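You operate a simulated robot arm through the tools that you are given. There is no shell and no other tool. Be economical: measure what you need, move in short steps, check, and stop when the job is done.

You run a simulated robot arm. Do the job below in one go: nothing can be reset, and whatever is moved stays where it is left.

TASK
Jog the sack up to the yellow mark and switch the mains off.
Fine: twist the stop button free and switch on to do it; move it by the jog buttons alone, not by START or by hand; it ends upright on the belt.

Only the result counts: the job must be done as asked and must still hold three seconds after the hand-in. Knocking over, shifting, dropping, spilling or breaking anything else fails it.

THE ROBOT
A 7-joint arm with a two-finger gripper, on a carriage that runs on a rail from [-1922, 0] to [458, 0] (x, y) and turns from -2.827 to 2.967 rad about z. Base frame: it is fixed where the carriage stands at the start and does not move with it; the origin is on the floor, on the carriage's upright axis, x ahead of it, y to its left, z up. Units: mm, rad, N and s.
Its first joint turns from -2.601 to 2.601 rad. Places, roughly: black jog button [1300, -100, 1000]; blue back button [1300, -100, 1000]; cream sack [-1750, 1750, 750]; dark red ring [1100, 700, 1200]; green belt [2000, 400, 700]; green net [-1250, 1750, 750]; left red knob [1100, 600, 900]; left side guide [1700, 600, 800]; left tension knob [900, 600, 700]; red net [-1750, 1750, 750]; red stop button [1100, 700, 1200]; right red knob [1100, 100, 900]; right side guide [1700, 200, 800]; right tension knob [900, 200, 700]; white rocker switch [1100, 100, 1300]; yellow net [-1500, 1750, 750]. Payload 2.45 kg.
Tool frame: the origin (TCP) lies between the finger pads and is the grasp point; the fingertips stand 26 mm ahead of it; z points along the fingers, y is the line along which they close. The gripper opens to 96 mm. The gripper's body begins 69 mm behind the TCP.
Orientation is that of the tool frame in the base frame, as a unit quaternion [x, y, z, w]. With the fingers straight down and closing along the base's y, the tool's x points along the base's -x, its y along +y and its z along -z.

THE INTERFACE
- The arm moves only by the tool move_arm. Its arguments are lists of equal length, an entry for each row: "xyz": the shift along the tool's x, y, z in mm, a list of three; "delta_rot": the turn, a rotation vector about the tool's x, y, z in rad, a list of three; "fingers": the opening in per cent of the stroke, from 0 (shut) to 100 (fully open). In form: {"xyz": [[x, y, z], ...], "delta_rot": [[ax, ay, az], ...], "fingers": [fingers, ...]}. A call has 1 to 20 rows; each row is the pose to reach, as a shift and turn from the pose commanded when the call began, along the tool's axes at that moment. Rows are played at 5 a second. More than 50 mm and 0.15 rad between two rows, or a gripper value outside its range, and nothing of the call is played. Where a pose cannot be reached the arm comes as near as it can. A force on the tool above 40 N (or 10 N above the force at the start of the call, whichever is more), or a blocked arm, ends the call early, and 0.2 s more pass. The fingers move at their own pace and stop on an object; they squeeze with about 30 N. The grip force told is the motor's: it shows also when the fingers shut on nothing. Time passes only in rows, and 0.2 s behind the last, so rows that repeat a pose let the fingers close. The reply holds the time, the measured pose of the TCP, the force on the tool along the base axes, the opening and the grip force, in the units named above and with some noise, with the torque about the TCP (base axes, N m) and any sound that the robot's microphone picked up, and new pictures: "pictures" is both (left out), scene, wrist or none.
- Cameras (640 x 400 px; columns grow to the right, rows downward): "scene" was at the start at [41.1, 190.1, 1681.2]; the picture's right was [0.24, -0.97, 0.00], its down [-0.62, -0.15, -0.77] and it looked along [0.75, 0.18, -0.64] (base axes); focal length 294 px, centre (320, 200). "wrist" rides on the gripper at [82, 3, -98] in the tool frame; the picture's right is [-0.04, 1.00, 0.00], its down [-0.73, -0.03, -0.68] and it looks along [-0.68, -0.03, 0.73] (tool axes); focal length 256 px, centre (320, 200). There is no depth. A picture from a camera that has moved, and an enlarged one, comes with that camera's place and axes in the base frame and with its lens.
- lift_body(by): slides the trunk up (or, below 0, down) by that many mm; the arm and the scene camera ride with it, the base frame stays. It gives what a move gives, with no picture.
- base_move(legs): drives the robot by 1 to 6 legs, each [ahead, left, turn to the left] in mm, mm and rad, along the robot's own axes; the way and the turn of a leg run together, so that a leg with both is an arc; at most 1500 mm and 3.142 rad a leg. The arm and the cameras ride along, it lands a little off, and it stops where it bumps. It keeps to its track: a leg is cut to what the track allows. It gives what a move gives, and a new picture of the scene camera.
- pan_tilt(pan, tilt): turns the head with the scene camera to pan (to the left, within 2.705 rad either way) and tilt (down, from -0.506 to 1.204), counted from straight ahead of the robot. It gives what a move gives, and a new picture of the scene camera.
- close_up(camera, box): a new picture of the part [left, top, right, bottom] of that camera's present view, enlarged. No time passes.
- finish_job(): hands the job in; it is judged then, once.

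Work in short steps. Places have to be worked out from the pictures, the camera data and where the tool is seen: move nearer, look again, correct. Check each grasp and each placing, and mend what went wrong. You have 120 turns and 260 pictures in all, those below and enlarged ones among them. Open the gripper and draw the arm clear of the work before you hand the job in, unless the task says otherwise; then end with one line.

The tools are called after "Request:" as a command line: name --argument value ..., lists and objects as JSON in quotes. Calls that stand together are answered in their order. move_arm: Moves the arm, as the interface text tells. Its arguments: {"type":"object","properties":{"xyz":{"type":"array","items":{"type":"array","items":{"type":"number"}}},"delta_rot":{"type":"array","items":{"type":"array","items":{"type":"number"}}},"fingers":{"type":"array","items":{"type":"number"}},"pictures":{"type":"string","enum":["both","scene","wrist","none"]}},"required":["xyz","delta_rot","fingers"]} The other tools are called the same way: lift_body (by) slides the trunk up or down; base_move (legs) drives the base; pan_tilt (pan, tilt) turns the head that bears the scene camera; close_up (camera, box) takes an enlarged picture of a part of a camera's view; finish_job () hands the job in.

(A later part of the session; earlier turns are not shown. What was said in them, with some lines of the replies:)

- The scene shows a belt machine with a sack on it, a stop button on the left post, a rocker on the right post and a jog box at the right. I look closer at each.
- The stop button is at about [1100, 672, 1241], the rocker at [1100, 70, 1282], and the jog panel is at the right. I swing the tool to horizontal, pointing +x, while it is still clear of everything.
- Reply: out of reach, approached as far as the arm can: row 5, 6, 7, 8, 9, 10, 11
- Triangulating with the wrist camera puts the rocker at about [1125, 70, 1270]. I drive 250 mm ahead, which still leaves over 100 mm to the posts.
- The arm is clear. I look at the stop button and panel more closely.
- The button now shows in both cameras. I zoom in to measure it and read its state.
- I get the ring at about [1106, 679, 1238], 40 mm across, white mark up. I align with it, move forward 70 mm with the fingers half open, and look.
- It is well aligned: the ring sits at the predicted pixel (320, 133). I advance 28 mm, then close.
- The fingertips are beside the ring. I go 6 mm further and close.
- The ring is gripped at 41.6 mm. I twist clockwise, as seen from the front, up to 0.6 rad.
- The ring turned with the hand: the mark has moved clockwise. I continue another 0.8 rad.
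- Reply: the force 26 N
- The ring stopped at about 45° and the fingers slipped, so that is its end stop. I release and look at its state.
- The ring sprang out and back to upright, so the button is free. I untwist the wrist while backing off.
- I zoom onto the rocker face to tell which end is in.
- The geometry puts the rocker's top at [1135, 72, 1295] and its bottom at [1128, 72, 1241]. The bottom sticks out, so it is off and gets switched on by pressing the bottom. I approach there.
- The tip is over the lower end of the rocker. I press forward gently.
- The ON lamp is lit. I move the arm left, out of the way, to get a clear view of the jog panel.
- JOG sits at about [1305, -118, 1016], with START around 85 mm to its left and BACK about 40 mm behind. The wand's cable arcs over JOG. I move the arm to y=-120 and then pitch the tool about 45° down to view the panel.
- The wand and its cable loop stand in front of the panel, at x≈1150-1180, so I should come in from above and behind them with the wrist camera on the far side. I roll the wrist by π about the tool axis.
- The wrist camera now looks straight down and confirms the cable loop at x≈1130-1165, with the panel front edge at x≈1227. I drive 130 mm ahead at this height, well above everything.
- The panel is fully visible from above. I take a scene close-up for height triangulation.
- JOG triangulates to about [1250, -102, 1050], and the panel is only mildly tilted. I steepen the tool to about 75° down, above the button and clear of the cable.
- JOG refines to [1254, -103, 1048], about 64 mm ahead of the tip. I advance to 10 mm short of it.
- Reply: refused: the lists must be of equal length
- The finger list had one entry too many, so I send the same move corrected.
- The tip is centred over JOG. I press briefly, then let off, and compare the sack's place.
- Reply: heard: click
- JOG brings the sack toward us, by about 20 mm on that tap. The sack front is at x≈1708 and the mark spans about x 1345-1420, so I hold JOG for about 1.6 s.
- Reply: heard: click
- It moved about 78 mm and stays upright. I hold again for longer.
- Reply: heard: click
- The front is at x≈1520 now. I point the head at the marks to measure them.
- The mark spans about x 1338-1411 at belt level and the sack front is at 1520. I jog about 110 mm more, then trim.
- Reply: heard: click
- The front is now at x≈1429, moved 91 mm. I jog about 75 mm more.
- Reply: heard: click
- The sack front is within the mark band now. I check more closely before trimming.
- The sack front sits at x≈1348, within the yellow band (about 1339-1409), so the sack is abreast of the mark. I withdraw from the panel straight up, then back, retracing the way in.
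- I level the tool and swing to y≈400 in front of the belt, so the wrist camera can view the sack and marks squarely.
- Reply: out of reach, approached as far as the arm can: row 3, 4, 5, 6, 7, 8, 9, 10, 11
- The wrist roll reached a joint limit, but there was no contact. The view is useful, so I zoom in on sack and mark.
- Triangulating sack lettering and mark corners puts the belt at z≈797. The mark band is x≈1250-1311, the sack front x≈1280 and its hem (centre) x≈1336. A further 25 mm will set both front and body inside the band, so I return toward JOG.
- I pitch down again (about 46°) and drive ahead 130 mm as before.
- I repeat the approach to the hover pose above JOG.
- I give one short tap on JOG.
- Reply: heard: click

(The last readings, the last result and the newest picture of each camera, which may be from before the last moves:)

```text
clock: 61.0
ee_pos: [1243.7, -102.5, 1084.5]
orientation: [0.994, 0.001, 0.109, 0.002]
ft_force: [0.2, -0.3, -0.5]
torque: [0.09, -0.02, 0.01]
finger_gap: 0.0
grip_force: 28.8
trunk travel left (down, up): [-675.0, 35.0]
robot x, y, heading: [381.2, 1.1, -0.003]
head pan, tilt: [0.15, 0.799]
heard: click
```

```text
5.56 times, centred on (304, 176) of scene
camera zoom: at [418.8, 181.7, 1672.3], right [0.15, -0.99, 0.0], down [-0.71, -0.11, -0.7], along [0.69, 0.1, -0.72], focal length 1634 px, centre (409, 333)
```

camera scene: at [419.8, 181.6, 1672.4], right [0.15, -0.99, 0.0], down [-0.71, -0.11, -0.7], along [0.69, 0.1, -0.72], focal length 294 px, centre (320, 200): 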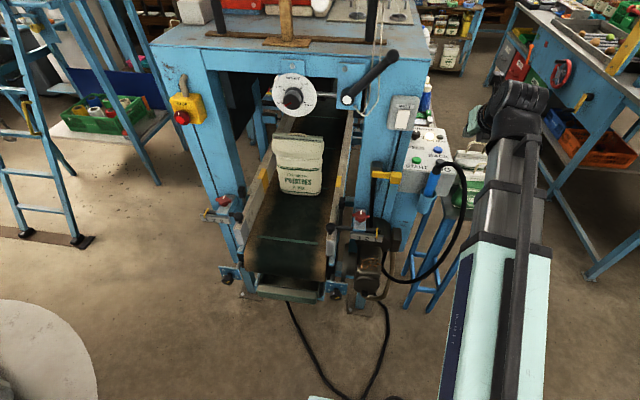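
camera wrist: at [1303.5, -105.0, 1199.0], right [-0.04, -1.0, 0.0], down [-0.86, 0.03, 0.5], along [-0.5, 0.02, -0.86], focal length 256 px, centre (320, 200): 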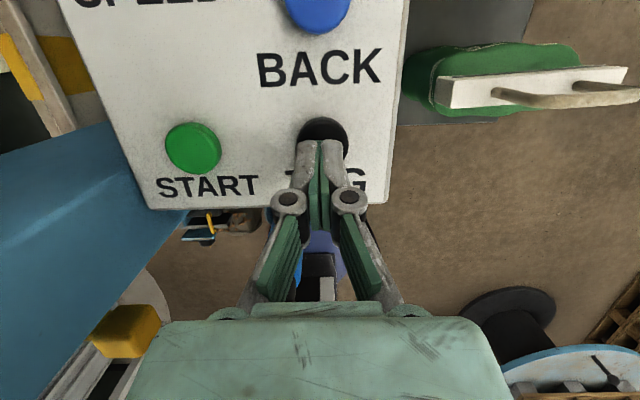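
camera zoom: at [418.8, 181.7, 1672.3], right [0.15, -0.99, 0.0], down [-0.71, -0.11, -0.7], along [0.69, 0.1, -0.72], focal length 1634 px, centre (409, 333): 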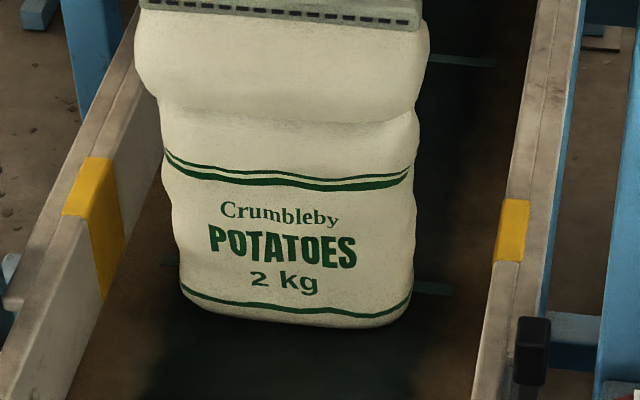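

It moved about 19 mm, so the front is at x≈1261 and the body sits in the band, upright. I withdraw by the same path, to go and switch the mains off.

Request:
move_arm --xyz '[[8, 0, -37], [17, 0, -74], [25, 0, -112], [0, 0, -130], [-25, 0, -150], [-55, 0, -170], [-82, 0, -187]]' --delta_rot '[[0, 0, 0], [0, 0, 0], [0, 0, 0], [0, 0.14, 0], [0, 0.28, 0], [0, 0.42, 0], [0, 0.55, 0]]' --fingers '[0, 0, 0, 0, 0, 0, 0]' --pictures "none"

Request:
base_move --legs '[[-130, 0, 0]]'

Request:
move_arm --xyz '[[0, 0, 0], [0, 0, 0], [0, 0, 0], [0, 0, 0], [0, 0, 0], [0, 0, 0]]' --delta_rot '[[0, 0.14, 0], [0, 0.28, 0], [0, 0.42, 0], [0, 0.56, 0], [0, 0.7, 0], [0, 0.795, 0]]' --fingers '[0, 0, 0, 0, 0, 0]' --pictures "wrist"

```text
clock: 62.6
ee_pos: [1121.0, -102.5, 1250.6]
orientation: [0.927, 0.001, 0.376, 0.002]
ft_force: [-1.0, -0.9, -0.6]
torque: [0.0, 0.01, 0.04]
finger_gap: 0.0
grip_force: 28.5
trunk travel left (down, up): [-675.0, 35.0]
robot x, y, heading: [381.5, 3.6, -0.0]
head pan, tilt: [0.15, 0.799]
```

```text
clock: 63.9
ee_pos: [993.6, -103.7, 1250.2]
orientation: [0.927, 0.001, 0.375, 0.003]
ft_force: [-0.9, -0.1, 0.4]
torque: [0.01, 0.0, 0.0]
finger_gap: 0.0
grip_force: 28.1
trunk travel left (down, up): [-675.0, 35.0]
robot x, y, heading: [252.4, 4.4, 0.0]
head pan, tilt: [0.15, 0.799]
camera scene: at [290.1, 181.6, 1672.4], right [0.15, -0.99, 0.0], down [-0.71, -0.11, -0.7], along [0.69, 0.1, -0.72], focal length 294 px, centre (320, 200)
```

scene: 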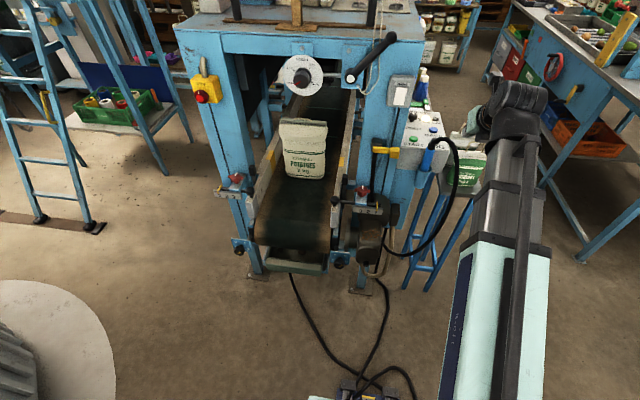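

```text
clock: 65.3
ee_pos: [994.5, -102.5, 1250.7]
orientation: [0.709, 0.001, 0.705, 0.002]
ft_force: [-0.4, 0.0, -0.3]
torque: [0.0, 0.03, -0.02]
finger_gap: 0.1
grip_force: 28.3
trunk travel left (down, up): [-675.0, 35.0]
robot x, y, heading: [253.9, -0.5, 0.001]
head pan, tilt: [0.15, 0.799]
camera wrist: at [896.1, -105.9, 1333.0], right [0.0, -1.0, -0.04], down [-0.68, 0.03, -0.73], along [0.73, 0.02, -0.68], focal length 256 px, centre (320, 200)
```

wrist: 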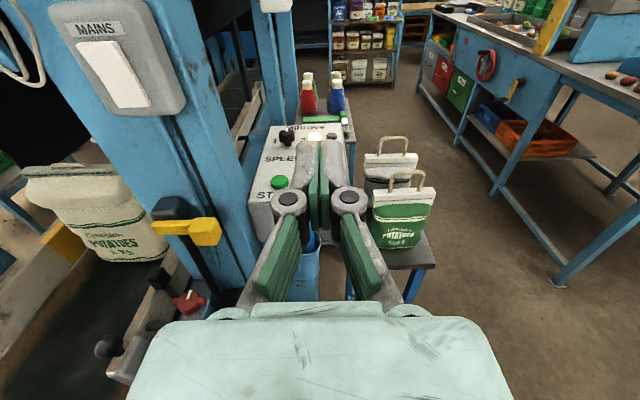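

To avoid the wrist limit I undo the π roll here, in free space, as done before in reverse.

Request:
move_arm --xyz '[[0, 0, 0], [0, 0, 0], [0, 0, 0], [0, 0, 0], [0, 0, 0], [0, 0, 0], [0, 0, 0], [0, 0, 0], [0, 0, 0], [0, 0, 0], [0, 0, 0]]' --delta_rot '[[0, 0, -0.143], [0, 0, -0.286], [0, 0, -0.428], [0, 0, -0.571], [0, 0, -0.714], [0, 0, -0.857], [0, 0, -1.0], [0, 0, -1.142], [0, 0, -1.285], [0, 0, -1.428], [0, 0, -1.571]]' --fingers '[0, 0, 0, 0, 0, 0, 0, 0, 0, 0, 0]' --pictures "none"

Request:
move_arm --xyz '[[0, 0, 0], [0, 0, 0], [0, 0, 0], [0, 0, 0], [0, 0, 0], [0, 0, 0], [0, 0, 0], [0, 0, 0], [0, 0, 0], [0, 0, 0], [0, 0, 0]]' --delta_rot '[[0, 0, -0.143], [0, 0, -0.286], [0, 0, -0.428], [0, 0, -0.571], [0, 0, -0.714], [0, 0, -0.857], [0, 0, -1.0], [0, 0, -1.142], [0, 0, -1.285], [0, 0, -1.428], [0, 0, -1.571]]' --fingers '[0, 0, 0, 0, 0, 0, 0, 0, 0, 0, 0]' --pictures "none"

```text
clock: 67.7
ee_pos: [993.9, -102.4, 1250.4]
orientation: [0.5, 0.504, 0.496, 0.5]
ft_force: [-0.3, 0.6, 0.0]
torque: [0.01, -0.02, -0.03]
finger_gap: 0.0
grip_force: 28.8
trunk travel left (down, up): [-675.0, 35.0]
robot x, y, heading: [249.9, 3.1, -0.001]
head pan, tilt: [0.15, 0.799]
```

```text
clock: 70.1
ee_pos: [993.4, -103.2, 1249.6]
orientation: [-0.002, 0.709, -0.002, 0.705]
ft_force: [0.3, 0.4, -0.6]
torque: [-0.02, 0.03, -0.02]
finger_gap: 0.0
grip_force: 28.6
trunk travel left (down, up): [-675.0, 35.0]
robot x, y, heading: [250.2, -0.3, -0.005]
head pan, tilt: [0.15, 0.799]
```

I move in front of the rocker's upper end, to y≈72, z≈1286, x≈1085.

Request:
move_arm --xyz '[[-9, 44, 0], [-18, 88, 0], [-27, 132, 0], [-36, 175, 0], [-36, 175, 45], [-36, 175, 90]]' --delta_rot '[[0, 0, 0], [0, 0, 0], [0, 0, 0], [0, 0, 0], [0, 0, 0], [0, 0, 0]]' --fingers '[0, 0, 0, 0, 0, 0]'

Request:
close_up --camera "wrist" --box '[250, 60, 390, 170]'

Request:
close_up --camera "scene" --box '[370, 60, 450, 120]'

```text
clock: 71.5
ee_pos: [1086.7, 71.1, 1285.1]
orientation: [-0.001, 0.71, -0.002, 0.704]
ft_force: [0.5, 0.5, 0.7]
torque: [0.0, -0.05, 0.04]
finger_gap: 0.2
grip_force: 28.8
trunk travel left (down, up): [-675.0, 35.0]
robot x, y, heading: [250.1, -1.5, 0.002]
head pan, tilt: [0.15, 0.799]
camera scene: at [291.4, 181.3, 1672.4], right [0.15, -0.99, 0.0], down [-0.71, -0.11, -0.7], along [0.69, 0.1, -0.72], focal length 294 px, centre (320, 200)
camera wrist: at [987.7, 73.8, 1204.9], right [0.0, 1.0, 0.04], down [-0.67, -0.03, 0.74], along [0.74, -0.02, 0.67], focal length 256 px, centre (320, 200)
```

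scene: 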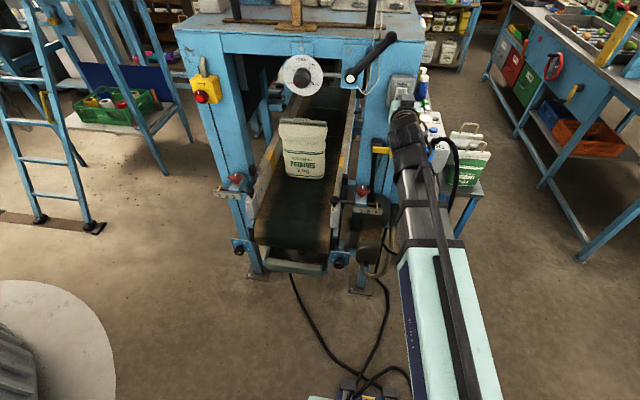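
wrist: 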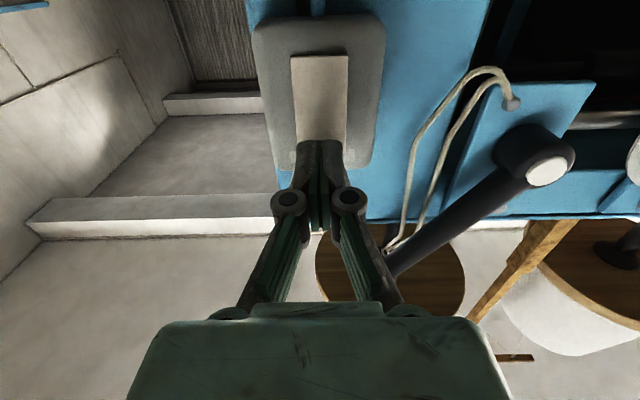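

```text
3.64 times, centred on (320, 115) of wrist
camera zoom: at [987.7, 73.8, 1204.9], right [0.0, 1.0, 0.04], down [-0.67, -0.03, 0.74], along [0.74, -0.02, 0.67], focal length 931 px, centre (320, 509)
```

zoom: 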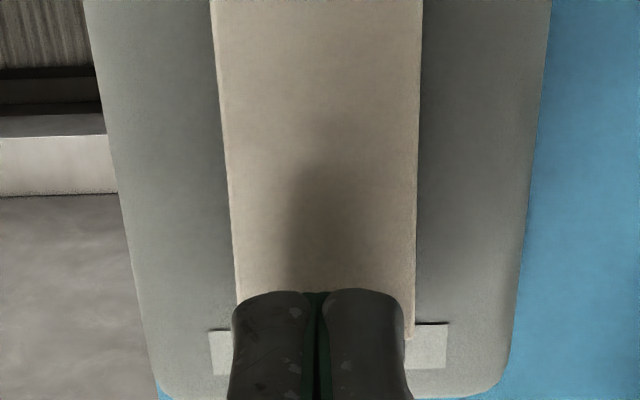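

```text
6.67 times, centred on (410, 90) of scene
camera zoom: at [291.4, 181.3, 1672.4], right [0.15, -0.99, 0.0], down [-0.71, -0.11, -0.7], along [0.69, 0.1, -0.72], focal length 1961 px, centre (-280, 933)
```

zoom: 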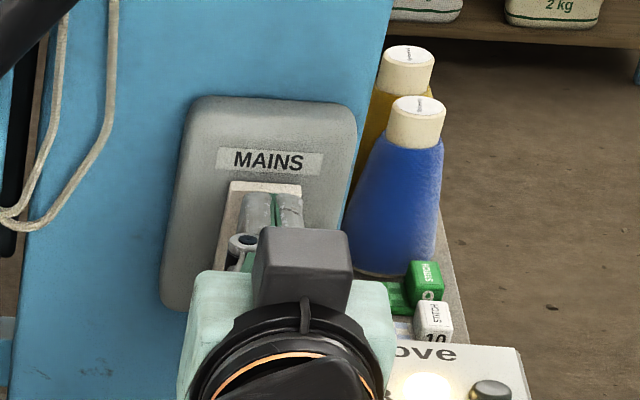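

The tip is over the upper end of the rocker, which now sticks out. I press, then retreat and check the lamp.

Request:
move_arm --xyz '[[0, 0, 7], [0, 0, 12], [0, 0, 17], [0, 0, 21], [0, 0, 24], [0, 0, 0], [0, 0, -40], [0, 0, -80]]' --delta_rot '[[0, 0, 0], [0, 0, 0], [0, 0, 0], [0, 0, 0], [0, 0, 0], [0, 0, 0], [0, 0, 0], [0, 0, 0]]' --fingers '[0, 0, 0, 0, 0, 0, 0, 0]' --pictures "wrist"

Request:
close_up --camera "scene" --box '[370, 60, 466, 132]'

```text
clock: 73.3
ee_pos: [1003.2, 71.5, 1286.2]
orientation: [-0.001, 0.71, -0.002, 0.705]
ft_force: [0.3, 0.7, -0.3]
torque: [-0.01, 0.0, 0.0]
finger_gap: 0.2
grip_force: 29.2
trunk travel left (down, up): [-675.0, 35.0]
robot x, y, heading: [250.7, -2.8, 0.001]
head pan, tilt: [0.15, 0.799]
camera wrist: at [904.0, 74.7, 1204.9], right [0.0, 1.0, 0.03], down [-0.67, -0.03, 0.74], along [0.74, -0.02, 0.67], focal length 256 px, centre (320, 200)
```

wrist: 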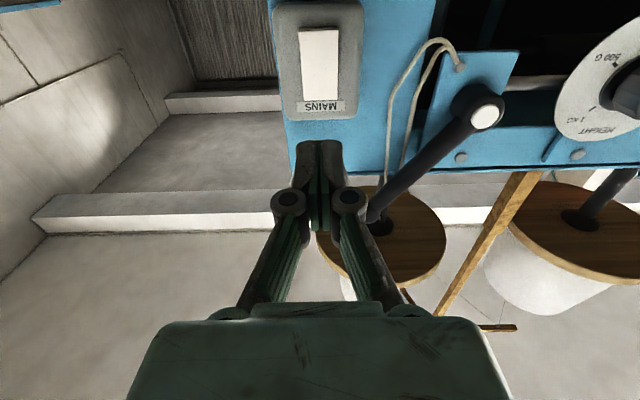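

```text
5.56 times, centred on (418, 96) of scene
camera zoom: at [290.3, 181.6, 1672.4], right [0.15, -0.99, 0.0], down [-0.71, -0.11, -0.7], along [0.69, 0.1, -0.72], focal length 1634 px, centre (-224, 778)
```

zoom: 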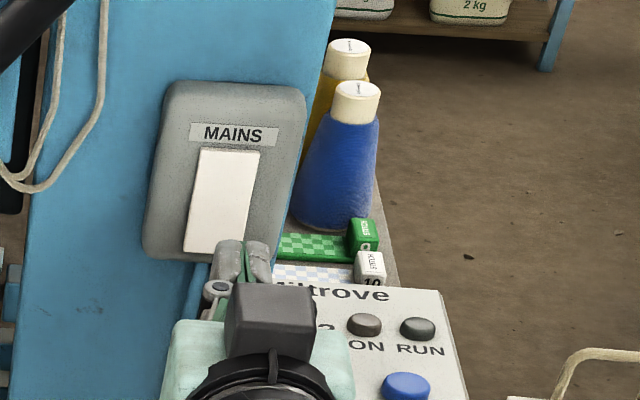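

The ON lamp is out, so the mains are off. I open the gripper, drive the robot back clear, and take a last look.

Request:
move_arm --xyz '[[0, 0, 0], [0, 0, 0], [0, 0, 0]]' --delta_rot '[[0, 0, 0], [0, 0, 0], [0, 0, 0]]' --fingers '[100, 100, 100]' --pictures "none"

Request:
base_move --legs '[[-200, 0, 0]]'

Request:
close_up --camera "scene" --box '[200, 20, 440, 200]'

```text
clock: 74.1
ee_pos: [1003.2, 71.3, 1284.9]
orientation: [-0.002, 0.71, -0.002, 0.704]
ft_force: [0.0, 0.2, 0.0]
torque: [0.01, 0.03, 0.02]
finger_gap: 95.9
grip_force: 0.1
trunk travel left (down, up): [-675.0, 35.0]
robot x, y, heading: [254.9, 0.4, -0.001]
head pan, tilt: [0.15, 0.799]
```

```text
clock: 75.7
ee_pos: [803.4, 72.5, 1285.3]
orientation: [-0.002, 0.71, -0.002, 0.705]
ft_force: [0.8, -0.5, -0.1]
torque: [0.03, 0.01, 0.01]
finger_gap: 96.0
grip_force: 0.1
trunk travel left (down, up): [-675.0, 35.0]
robot x, y, heading: [51.4, -0.8, -0.004]
head pan, tilt: [0.15, 0.799]
camera scene: at [90.7, 181.7, 1672.4], right [0.15, -0.99, 0.0], down [-0.71, -0.11, -0.7], along [0.69, 0.1, -0.72], focal length 294 px, centre (320, 200)
```

scene: 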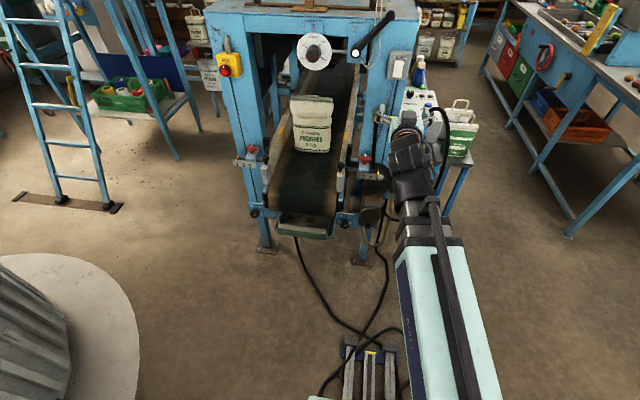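

```text
2.22 times, centred on (320, 110) of scene
camera zoom: at [90.7, 181.7, 1672.4], right [0.15, -0.99, 0.0], down [-0.71, -0.11, -0.7], along [0.69, 0.1, -0.72], focal length 654 px, centre (320, 400)
```

zoom: 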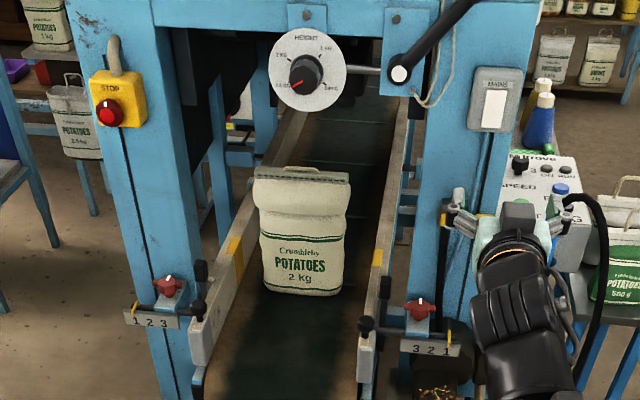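

The sack stands upright at the yellow mark, the mains are off, and the arm is clear with the gripper open, so I hand in.

Request:
finish_job

```text
The job is handed in.
```

The sack was moved up to the yellow mark with the JOG button alone and stands upright on the belt, its front edge inside the mark by my camera estimate. The mains are off (ON lamp out), the stop button was left released, and the arm is clear with the gripper open.
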